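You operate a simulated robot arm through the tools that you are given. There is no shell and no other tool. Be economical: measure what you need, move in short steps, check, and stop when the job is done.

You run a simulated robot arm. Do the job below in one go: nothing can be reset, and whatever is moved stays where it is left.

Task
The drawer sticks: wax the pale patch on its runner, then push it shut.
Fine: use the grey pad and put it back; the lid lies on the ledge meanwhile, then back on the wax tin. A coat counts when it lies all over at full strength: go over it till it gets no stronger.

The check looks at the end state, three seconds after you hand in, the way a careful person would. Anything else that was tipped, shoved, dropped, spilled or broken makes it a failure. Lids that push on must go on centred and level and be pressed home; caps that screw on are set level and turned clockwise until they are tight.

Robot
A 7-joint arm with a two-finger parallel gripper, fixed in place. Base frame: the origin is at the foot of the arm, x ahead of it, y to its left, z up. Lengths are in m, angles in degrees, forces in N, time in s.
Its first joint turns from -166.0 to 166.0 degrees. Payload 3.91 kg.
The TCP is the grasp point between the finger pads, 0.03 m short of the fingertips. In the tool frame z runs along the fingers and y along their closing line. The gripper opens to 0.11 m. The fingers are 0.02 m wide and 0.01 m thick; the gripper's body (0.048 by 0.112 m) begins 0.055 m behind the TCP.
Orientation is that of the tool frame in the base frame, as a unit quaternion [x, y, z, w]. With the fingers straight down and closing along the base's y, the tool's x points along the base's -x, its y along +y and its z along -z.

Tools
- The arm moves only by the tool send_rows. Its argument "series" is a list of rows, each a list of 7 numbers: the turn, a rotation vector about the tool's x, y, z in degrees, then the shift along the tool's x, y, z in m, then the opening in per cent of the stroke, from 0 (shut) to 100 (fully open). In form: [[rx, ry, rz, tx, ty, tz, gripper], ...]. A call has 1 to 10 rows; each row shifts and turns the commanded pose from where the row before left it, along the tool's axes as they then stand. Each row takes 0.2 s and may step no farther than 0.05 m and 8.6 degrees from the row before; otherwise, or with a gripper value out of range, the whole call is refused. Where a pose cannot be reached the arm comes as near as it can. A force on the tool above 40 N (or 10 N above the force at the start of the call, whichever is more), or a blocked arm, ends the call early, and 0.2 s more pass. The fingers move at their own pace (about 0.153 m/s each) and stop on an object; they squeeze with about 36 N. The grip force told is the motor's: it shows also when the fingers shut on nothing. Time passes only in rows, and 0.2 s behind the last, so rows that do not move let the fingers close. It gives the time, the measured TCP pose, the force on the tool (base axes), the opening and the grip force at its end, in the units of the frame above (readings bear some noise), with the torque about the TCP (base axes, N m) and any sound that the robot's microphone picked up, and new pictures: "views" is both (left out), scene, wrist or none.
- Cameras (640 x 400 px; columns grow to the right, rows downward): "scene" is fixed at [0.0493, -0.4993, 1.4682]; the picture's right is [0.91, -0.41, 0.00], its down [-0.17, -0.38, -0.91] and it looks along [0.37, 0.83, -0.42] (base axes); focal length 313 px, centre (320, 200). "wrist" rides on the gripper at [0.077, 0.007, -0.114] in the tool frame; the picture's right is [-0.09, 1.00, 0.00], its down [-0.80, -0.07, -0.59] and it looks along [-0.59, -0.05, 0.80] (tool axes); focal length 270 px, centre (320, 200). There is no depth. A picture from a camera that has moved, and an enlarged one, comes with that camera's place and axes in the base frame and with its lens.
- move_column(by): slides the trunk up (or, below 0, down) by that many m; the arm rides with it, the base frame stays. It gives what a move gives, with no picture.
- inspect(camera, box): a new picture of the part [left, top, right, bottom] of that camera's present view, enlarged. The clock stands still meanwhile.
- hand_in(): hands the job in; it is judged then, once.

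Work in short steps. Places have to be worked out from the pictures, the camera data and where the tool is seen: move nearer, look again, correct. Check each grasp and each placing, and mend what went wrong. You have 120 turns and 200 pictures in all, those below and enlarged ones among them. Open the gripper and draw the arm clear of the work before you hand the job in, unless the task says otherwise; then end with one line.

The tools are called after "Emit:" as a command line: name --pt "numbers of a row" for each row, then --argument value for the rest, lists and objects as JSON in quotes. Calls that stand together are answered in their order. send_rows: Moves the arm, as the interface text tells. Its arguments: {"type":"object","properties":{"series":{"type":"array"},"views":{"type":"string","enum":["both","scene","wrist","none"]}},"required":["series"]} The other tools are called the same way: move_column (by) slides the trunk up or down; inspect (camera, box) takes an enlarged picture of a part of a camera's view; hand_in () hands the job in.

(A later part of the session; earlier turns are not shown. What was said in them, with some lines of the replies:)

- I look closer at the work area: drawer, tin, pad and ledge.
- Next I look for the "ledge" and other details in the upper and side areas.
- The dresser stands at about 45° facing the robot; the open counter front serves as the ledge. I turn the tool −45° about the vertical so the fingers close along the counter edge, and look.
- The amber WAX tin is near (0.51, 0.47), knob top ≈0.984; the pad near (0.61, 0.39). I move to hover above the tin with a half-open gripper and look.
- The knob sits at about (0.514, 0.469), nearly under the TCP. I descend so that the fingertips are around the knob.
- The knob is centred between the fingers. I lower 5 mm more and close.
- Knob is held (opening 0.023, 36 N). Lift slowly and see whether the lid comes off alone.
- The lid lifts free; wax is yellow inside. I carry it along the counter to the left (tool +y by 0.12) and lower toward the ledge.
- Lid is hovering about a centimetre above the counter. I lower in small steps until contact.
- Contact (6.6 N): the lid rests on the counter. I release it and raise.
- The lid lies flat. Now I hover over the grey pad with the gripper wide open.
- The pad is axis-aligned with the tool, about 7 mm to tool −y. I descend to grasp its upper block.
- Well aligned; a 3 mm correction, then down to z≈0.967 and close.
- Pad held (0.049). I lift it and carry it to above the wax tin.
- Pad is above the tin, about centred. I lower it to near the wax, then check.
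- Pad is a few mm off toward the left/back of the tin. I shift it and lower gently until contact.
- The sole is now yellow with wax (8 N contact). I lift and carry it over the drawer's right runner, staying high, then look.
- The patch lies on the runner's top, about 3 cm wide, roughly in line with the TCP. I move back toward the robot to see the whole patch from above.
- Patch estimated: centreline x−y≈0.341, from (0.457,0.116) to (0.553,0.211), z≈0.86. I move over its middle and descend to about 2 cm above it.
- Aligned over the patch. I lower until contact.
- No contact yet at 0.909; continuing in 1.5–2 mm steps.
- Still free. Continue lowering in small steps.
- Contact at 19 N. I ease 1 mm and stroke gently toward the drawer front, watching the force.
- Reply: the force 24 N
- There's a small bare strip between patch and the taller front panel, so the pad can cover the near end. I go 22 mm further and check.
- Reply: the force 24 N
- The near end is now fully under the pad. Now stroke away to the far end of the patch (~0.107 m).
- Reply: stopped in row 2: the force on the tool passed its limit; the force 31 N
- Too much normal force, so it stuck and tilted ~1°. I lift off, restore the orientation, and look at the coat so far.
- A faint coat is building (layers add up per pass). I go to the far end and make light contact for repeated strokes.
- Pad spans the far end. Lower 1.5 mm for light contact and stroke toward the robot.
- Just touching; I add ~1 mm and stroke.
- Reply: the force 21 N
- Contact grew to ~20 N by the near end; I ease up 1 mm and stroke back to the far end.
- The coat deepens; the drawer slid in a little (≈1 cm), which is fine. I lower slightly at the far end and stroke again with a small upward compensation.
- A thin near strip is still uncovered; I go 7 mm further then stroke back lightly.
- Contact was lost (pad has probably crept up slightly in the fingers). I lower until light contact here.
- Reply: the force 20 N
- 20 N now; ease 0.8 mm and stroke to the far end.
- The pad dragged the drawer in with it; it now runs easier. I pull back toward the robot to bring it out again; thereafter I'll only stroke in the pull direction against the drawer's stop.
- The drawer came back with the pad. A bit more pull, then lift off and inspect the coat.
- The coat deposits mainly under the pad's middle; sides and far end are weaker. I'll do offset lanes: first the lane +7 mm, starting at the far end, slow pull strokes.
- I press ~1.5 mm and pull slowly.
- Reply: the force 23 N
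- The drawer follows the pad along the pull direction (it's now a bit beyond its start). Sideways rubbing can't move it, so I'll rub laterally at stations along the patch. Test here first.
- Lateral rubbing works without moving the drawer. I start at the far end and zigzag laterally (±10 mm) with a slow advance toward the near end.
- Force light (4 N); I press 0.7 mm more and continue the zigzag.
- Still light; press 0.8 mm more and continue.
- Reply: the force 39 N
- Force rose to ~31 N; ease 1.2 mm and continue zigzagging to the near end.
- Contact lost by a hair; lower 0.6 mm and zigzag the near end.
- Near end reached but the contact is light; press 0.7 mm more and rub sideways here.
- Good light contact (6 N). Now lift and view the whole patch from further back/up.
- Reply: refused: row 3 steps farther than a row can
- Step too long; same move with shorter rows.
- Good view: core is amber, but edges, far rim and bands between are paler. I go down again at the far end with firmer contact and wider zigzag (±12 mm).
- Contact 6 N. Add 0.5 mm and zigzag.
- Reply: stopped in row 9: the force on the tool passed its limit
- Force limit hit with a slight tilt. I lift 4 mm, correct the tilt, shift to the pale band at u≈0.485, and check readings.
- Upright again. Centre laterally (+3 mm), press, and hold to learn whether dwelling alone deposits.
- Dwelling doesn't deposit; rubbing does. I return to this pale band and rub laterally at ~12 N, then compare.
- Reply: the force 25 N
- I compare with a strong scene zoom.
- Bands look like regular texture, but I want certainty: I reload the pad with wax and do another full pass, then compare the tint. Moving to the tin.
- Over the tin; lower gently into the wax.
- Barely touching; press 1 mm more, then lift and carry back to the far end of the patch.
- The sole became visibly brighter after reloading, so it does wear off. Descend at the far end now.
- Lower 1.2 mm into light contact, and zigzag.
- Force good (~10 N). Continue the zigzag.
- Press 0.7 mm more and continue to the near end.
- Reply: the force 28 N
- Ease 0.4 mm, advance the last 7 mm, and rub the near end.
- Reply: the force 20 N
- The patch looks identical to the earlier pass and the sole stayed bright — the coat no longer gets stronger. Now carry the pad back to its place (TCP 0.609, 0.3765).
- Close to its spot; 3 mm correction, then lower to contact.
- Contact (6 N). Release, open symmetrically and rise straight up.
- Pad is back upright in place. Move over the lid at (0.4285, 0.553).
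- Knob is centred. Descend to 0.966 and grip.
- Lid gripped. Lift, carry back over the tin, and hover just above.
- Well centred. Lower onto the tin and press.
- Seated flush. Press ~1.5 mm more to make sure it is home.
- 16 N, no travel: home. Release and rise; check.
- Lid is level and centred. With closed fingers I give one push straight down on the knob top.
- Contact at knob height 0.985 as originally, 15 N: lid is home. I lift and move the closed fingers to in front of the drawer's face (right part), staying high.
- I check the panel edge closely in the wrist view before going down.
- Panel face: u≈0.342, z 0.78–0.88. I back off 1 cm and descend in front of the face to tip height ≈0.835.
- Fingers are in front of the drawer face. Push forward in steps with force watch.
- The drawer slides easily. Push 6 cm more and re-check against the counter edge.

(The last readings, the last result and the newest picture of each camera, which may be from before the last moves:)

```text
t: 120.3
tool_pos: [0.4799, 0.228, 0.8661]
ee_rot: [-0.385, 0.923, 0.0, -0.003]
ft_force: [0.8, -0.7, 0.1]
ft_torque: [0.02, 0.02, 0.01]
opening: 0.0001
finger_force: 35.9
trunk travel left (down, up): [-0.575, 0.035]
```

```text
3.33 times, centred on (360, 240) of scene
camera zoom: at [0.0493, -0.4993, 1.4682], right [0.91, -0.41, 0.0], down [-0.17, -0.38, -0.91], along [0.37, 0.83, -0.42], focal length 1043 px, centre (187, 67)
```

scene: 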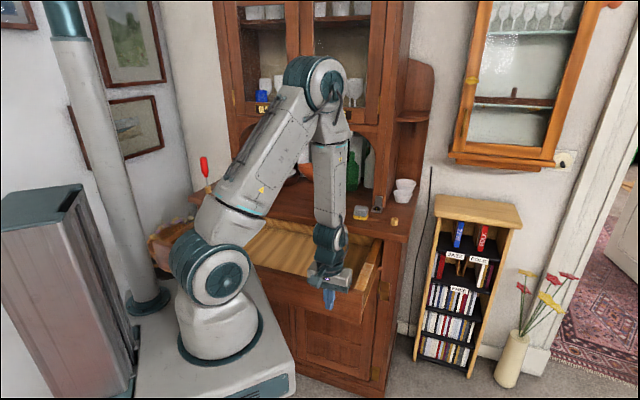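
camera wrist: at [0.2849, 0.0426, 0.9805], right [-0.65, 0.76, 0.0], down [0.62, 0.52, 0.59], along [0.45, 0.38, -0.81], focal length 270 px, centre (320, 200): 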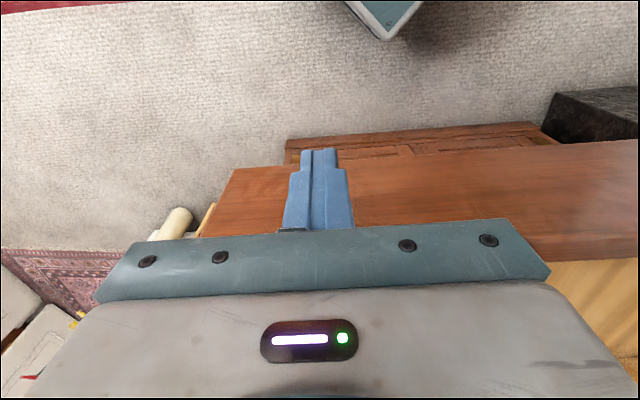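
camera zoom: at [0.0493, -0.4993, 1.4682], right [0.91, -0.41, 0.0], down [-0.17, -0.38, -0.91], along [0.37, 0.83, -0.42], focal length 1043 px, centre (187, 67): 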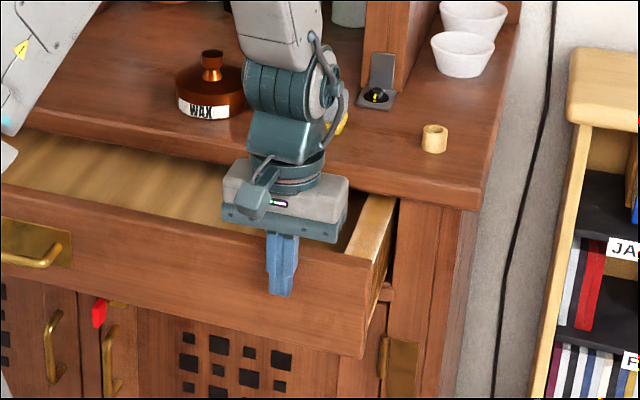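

Nearing the counter, the hand body (bottom ≈0.92) would meet the counter edge. I back off 3 cm and tilt the tool 40° so the fingertips lead under the overhang.

Emit:
send_rows --pt "0 0 0 0.03 0 0 0" --pt "0 -8 0 0 0 0 0" --pt "0 -8 0 0 0 0 0" --pt "0 -8 0 0 0 0 0" --pt "0 -8 0 0 0 0 0" --pt "0 -8 0 0 0 0 0" --pt "0 0 0 0 0 0 0" --views "both"

Emit:
inspect --camera "scene" --box '[310, 180, 410, 300]'

```text
t: 121.9
tool_pos: [0.4587, 0.2079, 0.8644]
ee_rot: [-0.362, 0.868, 0.131, 0.314]
ft_force: [-0.4, 0.3, 0.4]
ft_torque: [0.0, -0.02, -0.01]
opening: 0.0001
finger_force: 36.4
trunk travel left (down, up): [-0.575, 0.035]
camera wrist: at [0.3606, 0.1201, 0.9033], right [-0.66, 0.75, 0.06], down [0.22, 0.12, 0.97], along [0.72, 0.65, -0.24], focal length 270 px, centre (320, 200)
```

scene: 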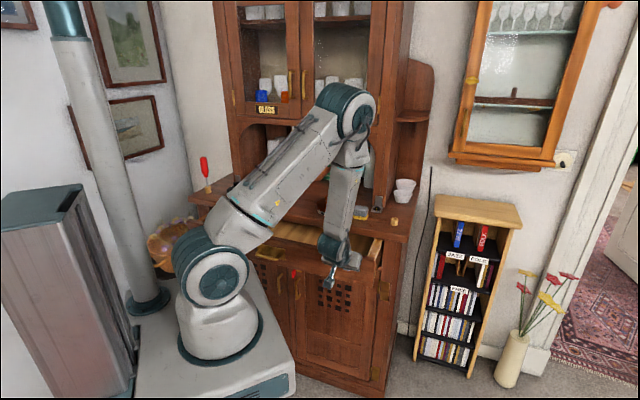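
wrist: 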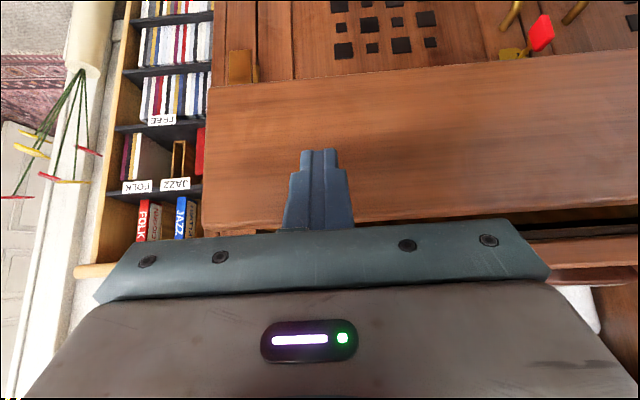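

```text
3.33 times, centred on (360, 240) of scene
camera zoom: at [0.0493, -0.4993, 1.4682], right [0.91, -0.41, 0.0], down [-0.17, -0.38, -0.91], along [0.37, 0.83, -0.42], focal length 1043 px, centre (187, 67)
```

zoom: 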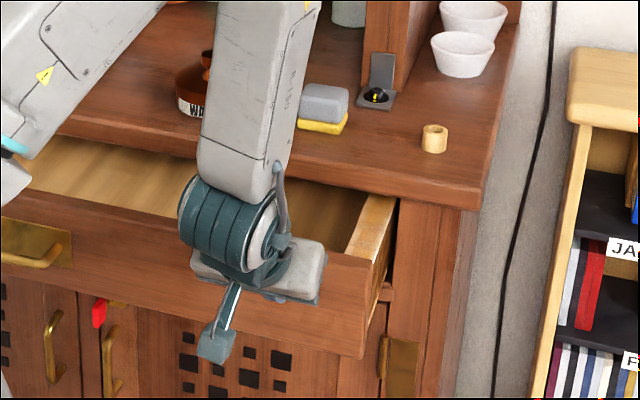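

The tilted posture is clear. Push horizontally (combined −x/+z in tool axes).

Emit:
send_rows --pt "0 0 0 -0.0115 0 0.0096 0" --pt "0 0 0 -0.0115 0 0.0096 0" --pt "0 0 0 -0.0115 0 0.0096 0" --pt "0 0 0 -0.0115 0 0.0096 0" --pt "0 0 0 -0.0077 0 0.0064 0" --pt "0 0 0 0 0 0 0" --views "wrist"

Emit:
inspect --camera "scene" --box '[310, 180, 410, 300]'

```text
t: 123.3
tool_pos: [0.5099, 0.2581, 0.8629]
ee_rot: [-0.363, 0.868, 0.132, 0.313]
ft_force: [0.5, -2.1, 2.3]
ft_torque: [-0.03, -0.01, -0.08]
opening: 0.0
finger_force: 36.3
trunk travel left (down, up): [-0.575, 0.035]
camera wrist: at [0.4106, 0.1703, 0.9019], right [-0.66, 0.75, 0.06], down [0.22, 0.12, 0.97], along [0.72, 0.65, -0.24], focal length 270 px, centre (320, 200)
```

wrist: 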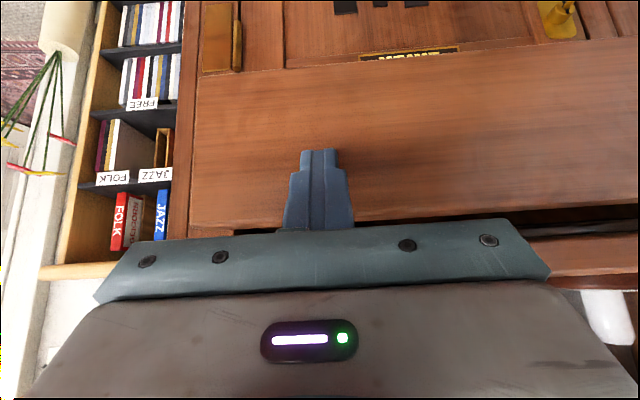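

```text
3.33 times, centred on (360, 240) of scene
camera zoom: at [0.0493, -0.4993, 1.4682], right [0.91, -0.41, 0.0], down [-0.17, -0.38, -0.91], along [0.37, 0.83, -0.42], focal length 1043 px, centre (187, 67)
```

zoom: 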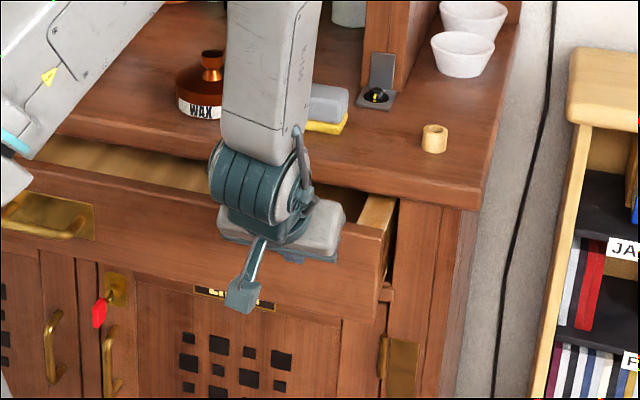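

The drawer keeps closing. Another 3 cm.

Emit:
send_rows --pt "0 0 0 -0.0077 0 0.0064 0" --pt "0 0 0 -0.0077 0 0.0064 0" --pt "0 0 0 -0.0077 0 0.0064 0" --pt "0 0 0 0 0 0 0" --views "wrist"

Emit:
inspect --camera "scene" --box '[310, 180, 410, 300]'

```text
t: 124.3
tool_pos: [0.5315, 0.2811, 0.8649]
ee_rot: [-0.362, 0.867, 0.132, 0.315]
ft_force: [0.3, 0.5, 0.5]
ft_torque: [0.01, 0.01, 0.02]
opening: 0.0
finger_force: 36.7
trunk travel left (down, up): [-0.575, 0.035]
camera wrist: at [0.432, 0.192, 0.9024], right [-0.66, 0.75, 0.06], down [0.21, 0.12, 0.97], along [0.72, 0.65, -0.24], focal length 270 px, centre (320, 200)
```

wrist: 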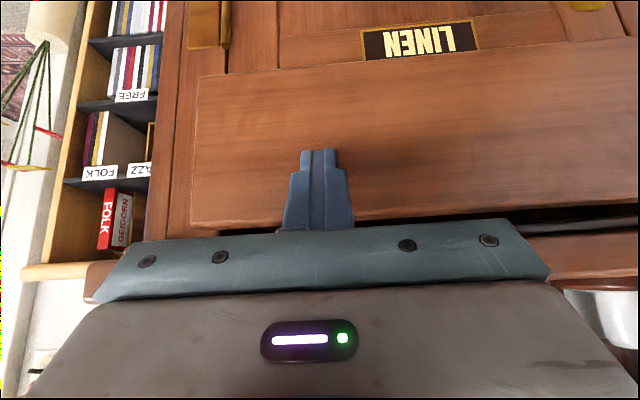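

```text
3.33 times, centred on (360, 240) of scene
camera zoom: at [0.0493, -0.4993, 1.4682], right [0.91, -0.41, 0.0], down [-0.17, -0.38, -0.91], along [0.37, 0.83, -0.42], focal length 1043 px, centre (187, 67)
```

zoom: 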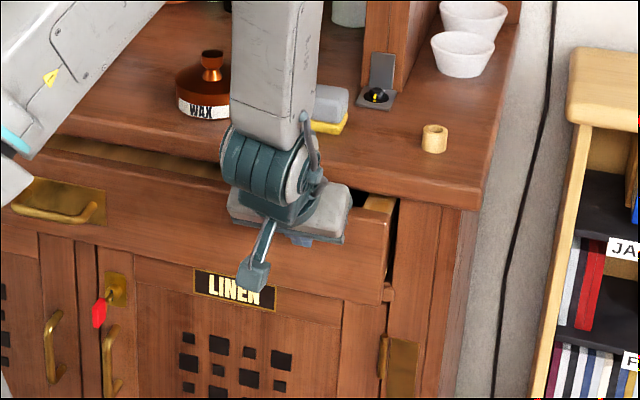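

About 2–3 cm remain. Continue in 8 mm steps.

Emit:
send_rows --pt "0 0 0 -0.0061 0 0.0051 0" --pt "0 0 0 -0.0061 0 0.0051 0" --pt "0 0 0 0 0 0 0" --views "wrist"

Emit:
inspect --camera "scene" --box '[330, 200, 410, 280]'

```text
t: 125.1
tool_pos: [0.5414, 0.2894, 0.8627]
ee_rot: [-0.362, 0.868, 0.131, 0.315]
ft_force: [-0.4, -1.5, 0.4]
ft_torque: [0.01, 0.02, -0.04]
opening: 0.0
finger_force: 35.9
trunk travel left (down, up): [-0.575, 0.035]
camera wrist: at [0.4426, 0.2024, 0.9025], right [-0.66, 0.75, 0.06], down [0.22, 0.12, 0.97], along [0.72, 0.65, -0.24], focal length 270 px, centre (320, 200)
```

wrist: 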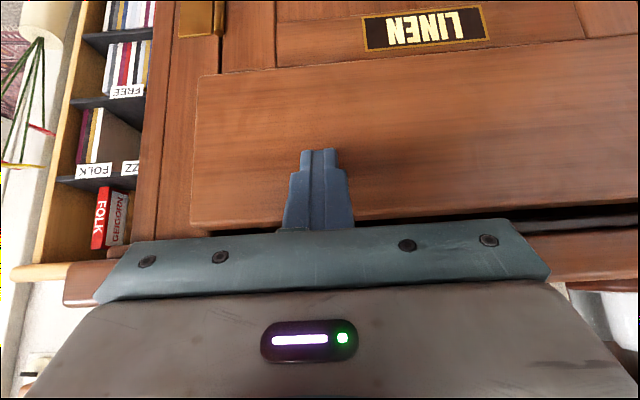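

```text
5.00 times, centred on (370, 240) of scene
camera zoom: at [0.0493, -0.4993, 1.4682], right [0.91, -0.41, 0.0], down [-0.17, -0.38, -0.91], along [0.37, 0.83, -0.42], focal length 1565 px, centre (70, 0)
```

zoom: 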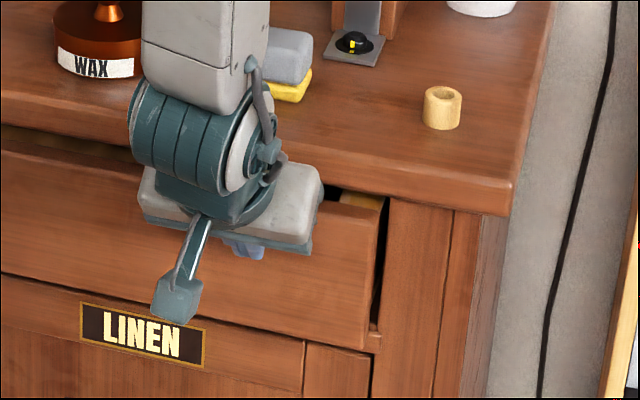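

A couple of cm remain. To stay clear of the counter overhang I tilt 16° more, then continue pushing in small steps.

Emit:
send_rows --pt "0 0 0 0.006 0 -0.005 0" --pt "0 -8 0 0 0 0 0" --pt "0 -8 0 0 0 0 0" --pt "0 0 0 -0.0056 0 0.0083 0" --pt "0 0 0 -0.0034 0 0.005 0" --pt "0 0 0 -0.0034 0 0.005 0" --pt "0 0 0 0 0 0 0" --views "wrist"

Emit:
inspect --camera "scene" --box '[330, 200, 410, 280]'

```text
t: 126.7
tool_pos: [0.5494, 0.3018, 0.8642]
ee_rot: [-0.34, 0.816, 0.18, 0.432]
ft_force: [-1.1, -1.3, 2.0]
ft_torque: [0.0, -0.04, 0.0]
opening: 0.0
finger_force: 35.6
trunk travel left (down, up): [-0.575, 0.035]
camera wrist: at [0.4483, 0.2096, 0.8638], right [-0.67, 0.74, 0.07], down [0.02, -0.08, 1.0], along [0.74, 0.67, 0.04], focal length 270 px, centre (320, 200)
```

wrist: 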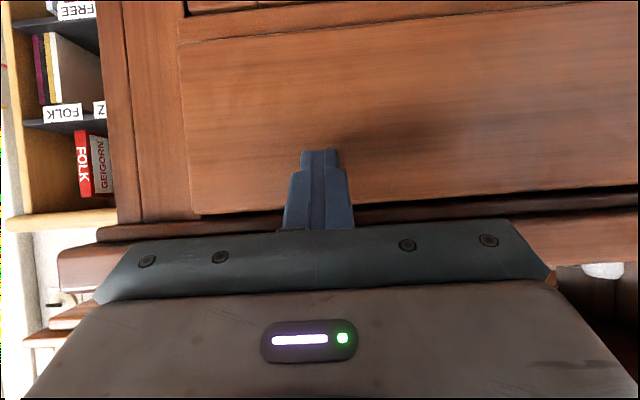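

```text
5.00 times, centred on (370, 240) of scene
camera zoom: at [0.0493, -0.4993, 1.4682], right [0.91, -0.41, 0.0], down [-0.17, -0.38, -0.91], along [0.37, 0.83, -0.42], focal length 1565 px, centre (70, 0)
```

zoom: 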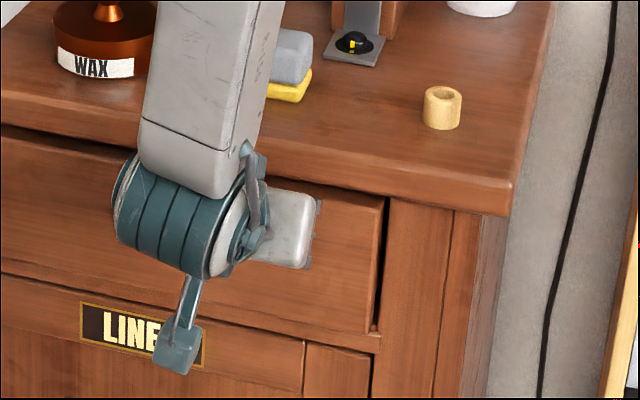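

Almost flush. Push on in 4 mm steps until it stops.

Emit:
send_rows --pt "0 0 0 -0.0022 0 0.0033 0" --pt "0 0 0 -0.0022 0 0.0033 0" --pt "0 0 0 -0.0022 0 0.0033 0" --pt "0 0 0 0 0 0 0" --views "wrist"

Emit:
inspect --camera "scene" --box '[330, 200, 410, 280]'

```text
t: 127.7
tool_pos: [0.5594, 0.3091, 0.8649]
ee_rot: [-0.34, 0.816, 0.18, 0.432]
ft_force: [-2.9, -1.3, 0.2]
ft_torque: [0.02, 0.05, 0.04]
opening: 0.0
finger_force: 35.7
trunk travel left (down, up): [-0.575, 0.035]
camera wrist: at [0.4576, 0.2176, 0.8647], right [-0.67, 0.74, 0.07], down [0.02, -0.08, 1.0], along [0.74, 0.67, 0.04], focal length 270 px, centre (320, 200)
```

wrist: 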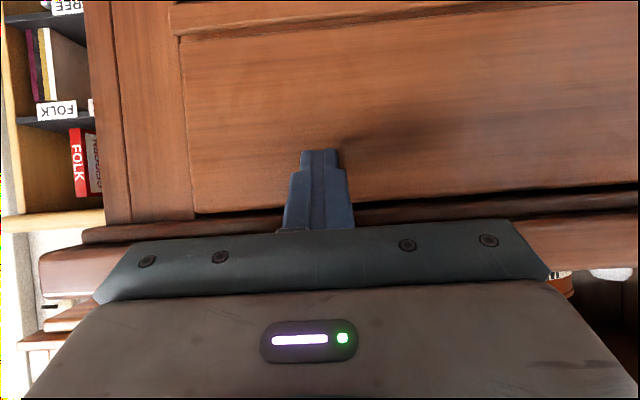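

```text
5.00 times, centred on (370, 240) of scene
camera zoom: at [0.0493, -0.4993, 1.4682], right [0.91, -0.41, 0.0], down [-0.17, -0.38, -0.91], along [0.37, 0.83, -0.42], focal length 1565 px, centre (70, 0)
```

zoom: 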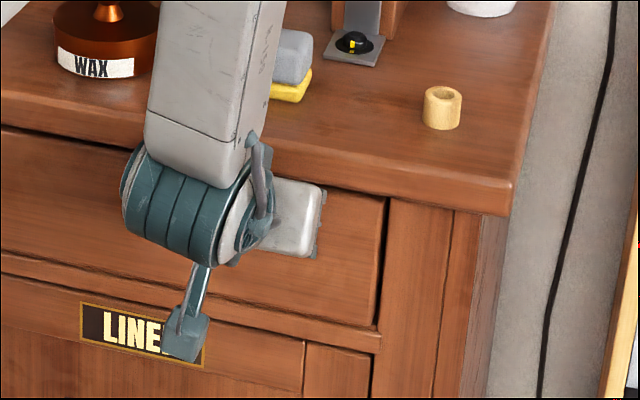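

Still moving, a few mm left. Continue in 3 mm steps.

Emit:
send_rows --pt "0 0 0 -0.0017 0 0.0025 0" --pt "0 0 0 -0.0017 0 0.0025 0" --pt "0 0 0 -0.0017 0 0.0025 0" --pt "0 0 0 0 0 0 0" --views "none"

Emit:
inspect --camera "scene" --box '[330, 200, 410, 280]'

```text
t: 128.7
tool_pos: [0.5658, 0.3148, 0.8649]
ee_rot: [-0.341, 0.815, 0.181, 0.431]
ft_force: [-2.2, -1.7, -1.3]
ft_torque: [-0.02, 0.07, 0.01]
opening: 0.0001
finger_force: 36.4
trunk travel left (down, up): [-0.575, 0.035]
```

```text
5.00 times, centred on (370, 240) of scene
camera zoom: at [0.0493, -0.4993, 1.4682], right [0.91, -0.41, 0.0], down [-0.17, -0.38, -0.91], along [0.37, 0.83, -0.42], focal length 1565 px, centre (70, 0)
```

zoom: 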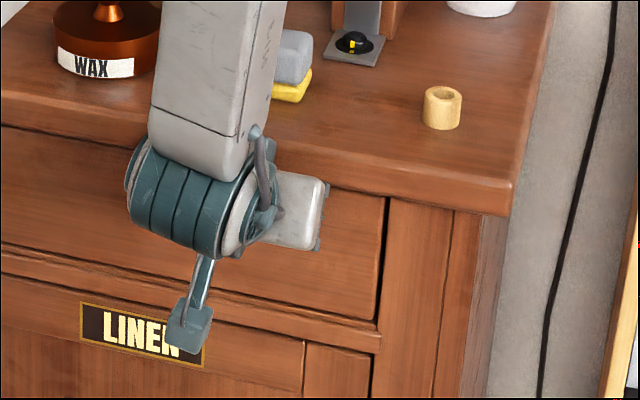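

Continue until the force rises at the stop.

Emit:
send_rows --pt "0 0 0 -0.0017 0 0.0025 0" --pt "0 0 0 -0.0017 0 0.0025 0" --pt "0 0 0 -0.0017 0 0.0025 0" --pt "0 0 0 0 0 0 0" --views "none"

Emit:
inspect --camera "scene" --box '[330, 200, 410, 280]'

```text
t: 129.5
tool_pos: [0.5668, 0.3161, 0.8634]
ee_rot: [-0.342, 0.818, 0.18, 0.427]
ft_force: [-16.7, -17.9, 12.7]
ft_torque: [0.07, -0.17, -0.03]
opening: 0.0002
finger_force: 35.7
trunk travel left (down, up): [-0.575, 0.035]
stopped in row 4: the force on the tool passed its limit (the readings are from after the stop); the commanded pose is now the measured one
```

```text
5.00 times, centred on (370, 240) of scene
camera zoom: at [0.0493, -0.4993, 1.4682], right [0.91, -0.41, 0.0], down [-0.17, -0.38, -0.91], along [0.37, 0.83, -0.42], focal length 1565 px, centre (70, 0)
```

zoom: 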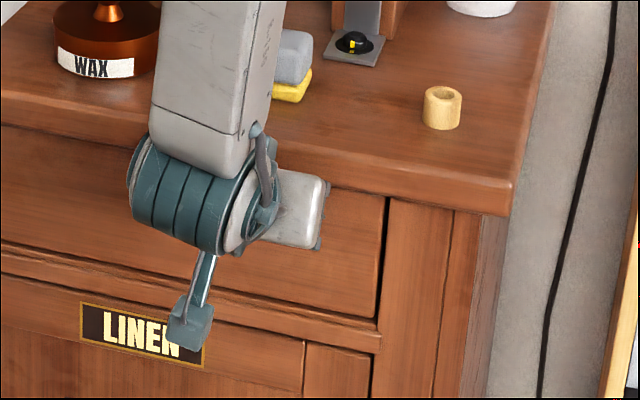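

The push stopped hard at 25–40 N: the drawer seems shut. Back straight out, then inspect.

Emit:
send_rows --pt "0 0 0 0.014 0 -0.0207 0" --pt "0 0 0 0.02 0 -0.03 0" --pt "0 0 0 0.02 0 -0.03 0" --pt "0 0 0 0.02 0 -0.03 0" --pt "0 8 0 0 0 0 0" --pt "0 8 0 0 0 0 0" --pt "0 8 0 0 0 0 0" --pt "0 8 0 0 0 0 0" --pt "0 8 0 0 0 0 0" --pt "0 0 0 0 0 0 0" --views "both"

Emit:
inspect --camera "scene" --box '[250, 180, 410, 300]'

```text
t: 131.7
tool_pos: [0.4766, 0.2251, 0.865]
ee_rot: [-0.383, 0.914, 0.052, 0.122]
ft_force: [-0.3, -0.9, 0.7]
ft_torque: [0.01, 0.02, 0.01]
opening: 0.0
finger_force: 35.7
trunk travel left (down, up): [-0.575, 0.035]
camera wrist: at [0.3974, 0.1572, 0.9546], right [-0.65, 0.76, 0.02], down [0.48, 0.39, 0.78], along [0.59, 0.52, -0.62], focal length 270 px, centre (320, 200)
```

scene: 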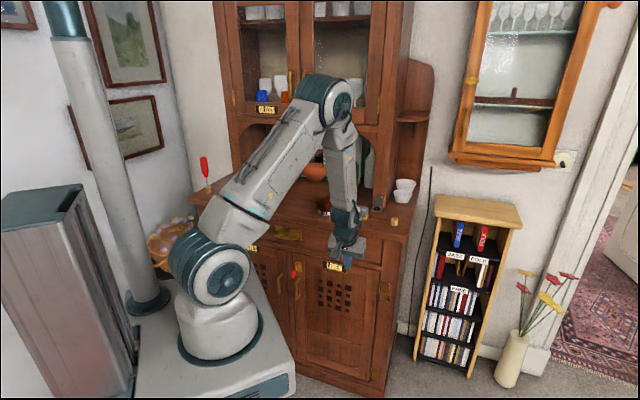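
wrist: 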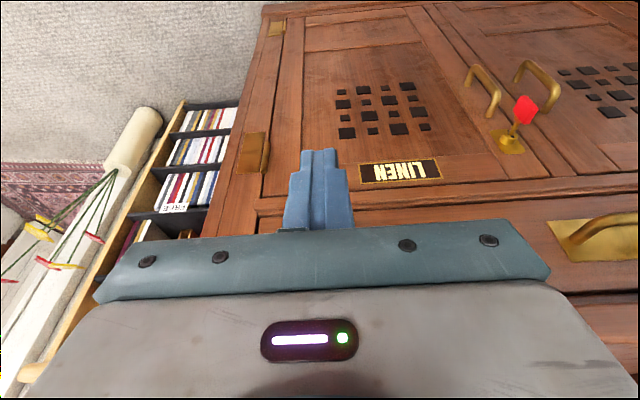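

```text
3.33 times, centred on (330, 240) of scene
camera zoom: at [0.0493, -0.4993, 1.4682], right [0.91, -0.41, 0.0], down [-0.17, -0.38, -0.91], along [0.37, 0.83, -0.42], focal length 1043 px, centre (287, 67)
```

zoom: 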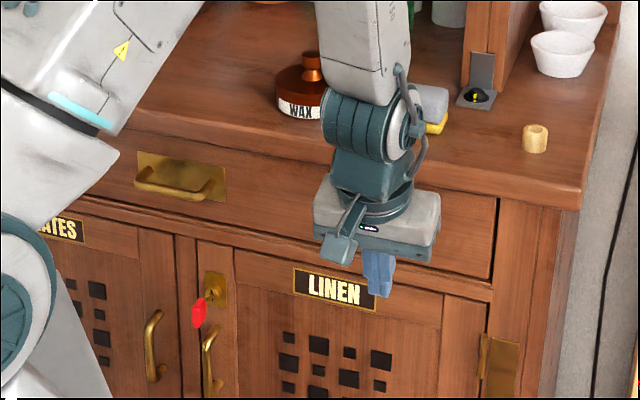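

The drawer is flush. Retreat further, straighten, rise and open the gripper.

Emit:
send_rows --pt "0 8 0 0.03 0 0 0" --pt "0 8 0 0.03 0 0 0" --pt "0 0 0 0.04 0 0 50" --pt "0 0 0 0 0 -0.045 80" --pt "0 0 0 0 0 -0.045 80" --pt "0 0 0 0 0 -0.045 80" --pt "0 0 0 0 0 -0.045 80" --pt "0 0 0 0 0.04 -0.02 80" --pt "0 0 0 0 0.04 0 80" --pt "0 0 0 0 0 0 80" --views "both"

Emit:
inspect --camera "scene" --box '[270, 170, 430, 290]'

```text
t: 133.9
tool_pos: [0.3516, 0.2123, 1.0524]
ee_rot: [-0.386, 0.923, -0.002, -0.007]
ft_force: [0.6, 1.1, -0.5]
ft_torque: [0.01, 0.01, -0.04]
opening: 0.0879
finger_force: 0.0
trunk travel left (down, up): [-0.575, 0.035]
camera wrist: at [0.2941, 0.165, 1.1683], right [-0.65, 0.76, 0.0], down [0.62, 0.53, 0.58], along [0.44, 0.38, -0.81], focal length 270 px, centre (320, 200)
```

scene: 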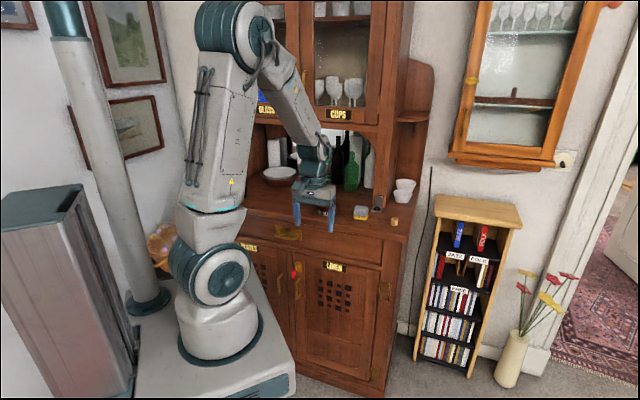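
wrist: 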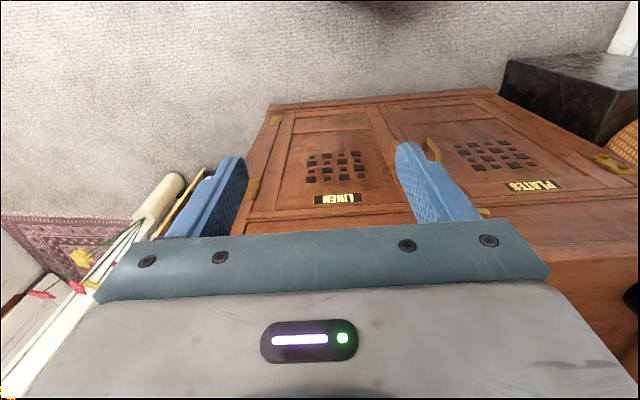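

```text
3.33 times, centred on (350, 230) of scene
camera zoom: at [0.0493, -0.4993, 1.4682], right [0.91, -0.41, 0.0], down [-0.17, -0.38, -0.91], along [0.37, 0.83, -0.42], focal length 1043 px, centre (220, 100)
```

zoom: 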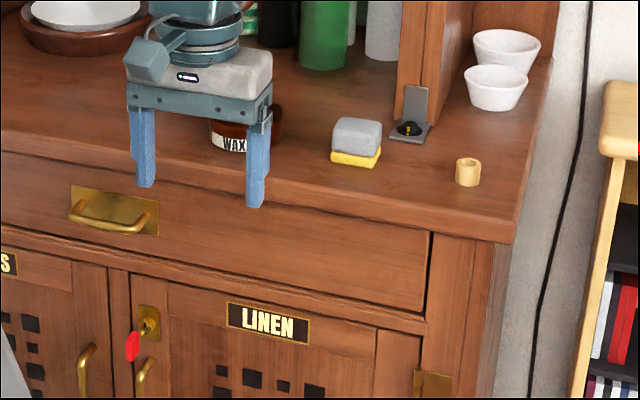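

I zoom on the drawer's right edge to confirm it is fully home, and on the tin.

Emit:
inspect --camera "scene" --box '[345, 210, 405, 270]'

```text
6.67 times, centred on (375, 240) of scene
camera zoom: at [0.0493, -0.4993, 1.4682], right [0.91, -0.41, 0.0], down [-0.17, -0.38, -0.91], along [0.37, 0.83, -0.42], focal length 2087 px, centre (-47, -67)
```

zoom: 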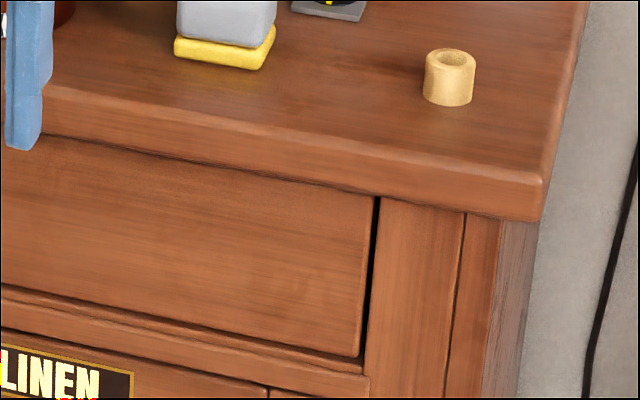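

The drawer is home against its stop, the lid is on the tin, the pad is back in its place, and the gripper is open and clear. Handing in.

Emit:
hand_in

```text
The job is handed in.
```

I waxed the drawer runner and pushed the drawer shut to its stop. The pad is back in its place, with wax still on its sole, and the lid is back on the wax tin, level and pressed home. I judged the coat full because the last pass with fresh wax left it looking the same. A pale rim and faint cross-bands still showed at that point, and I took those to be the surface's own pattern.
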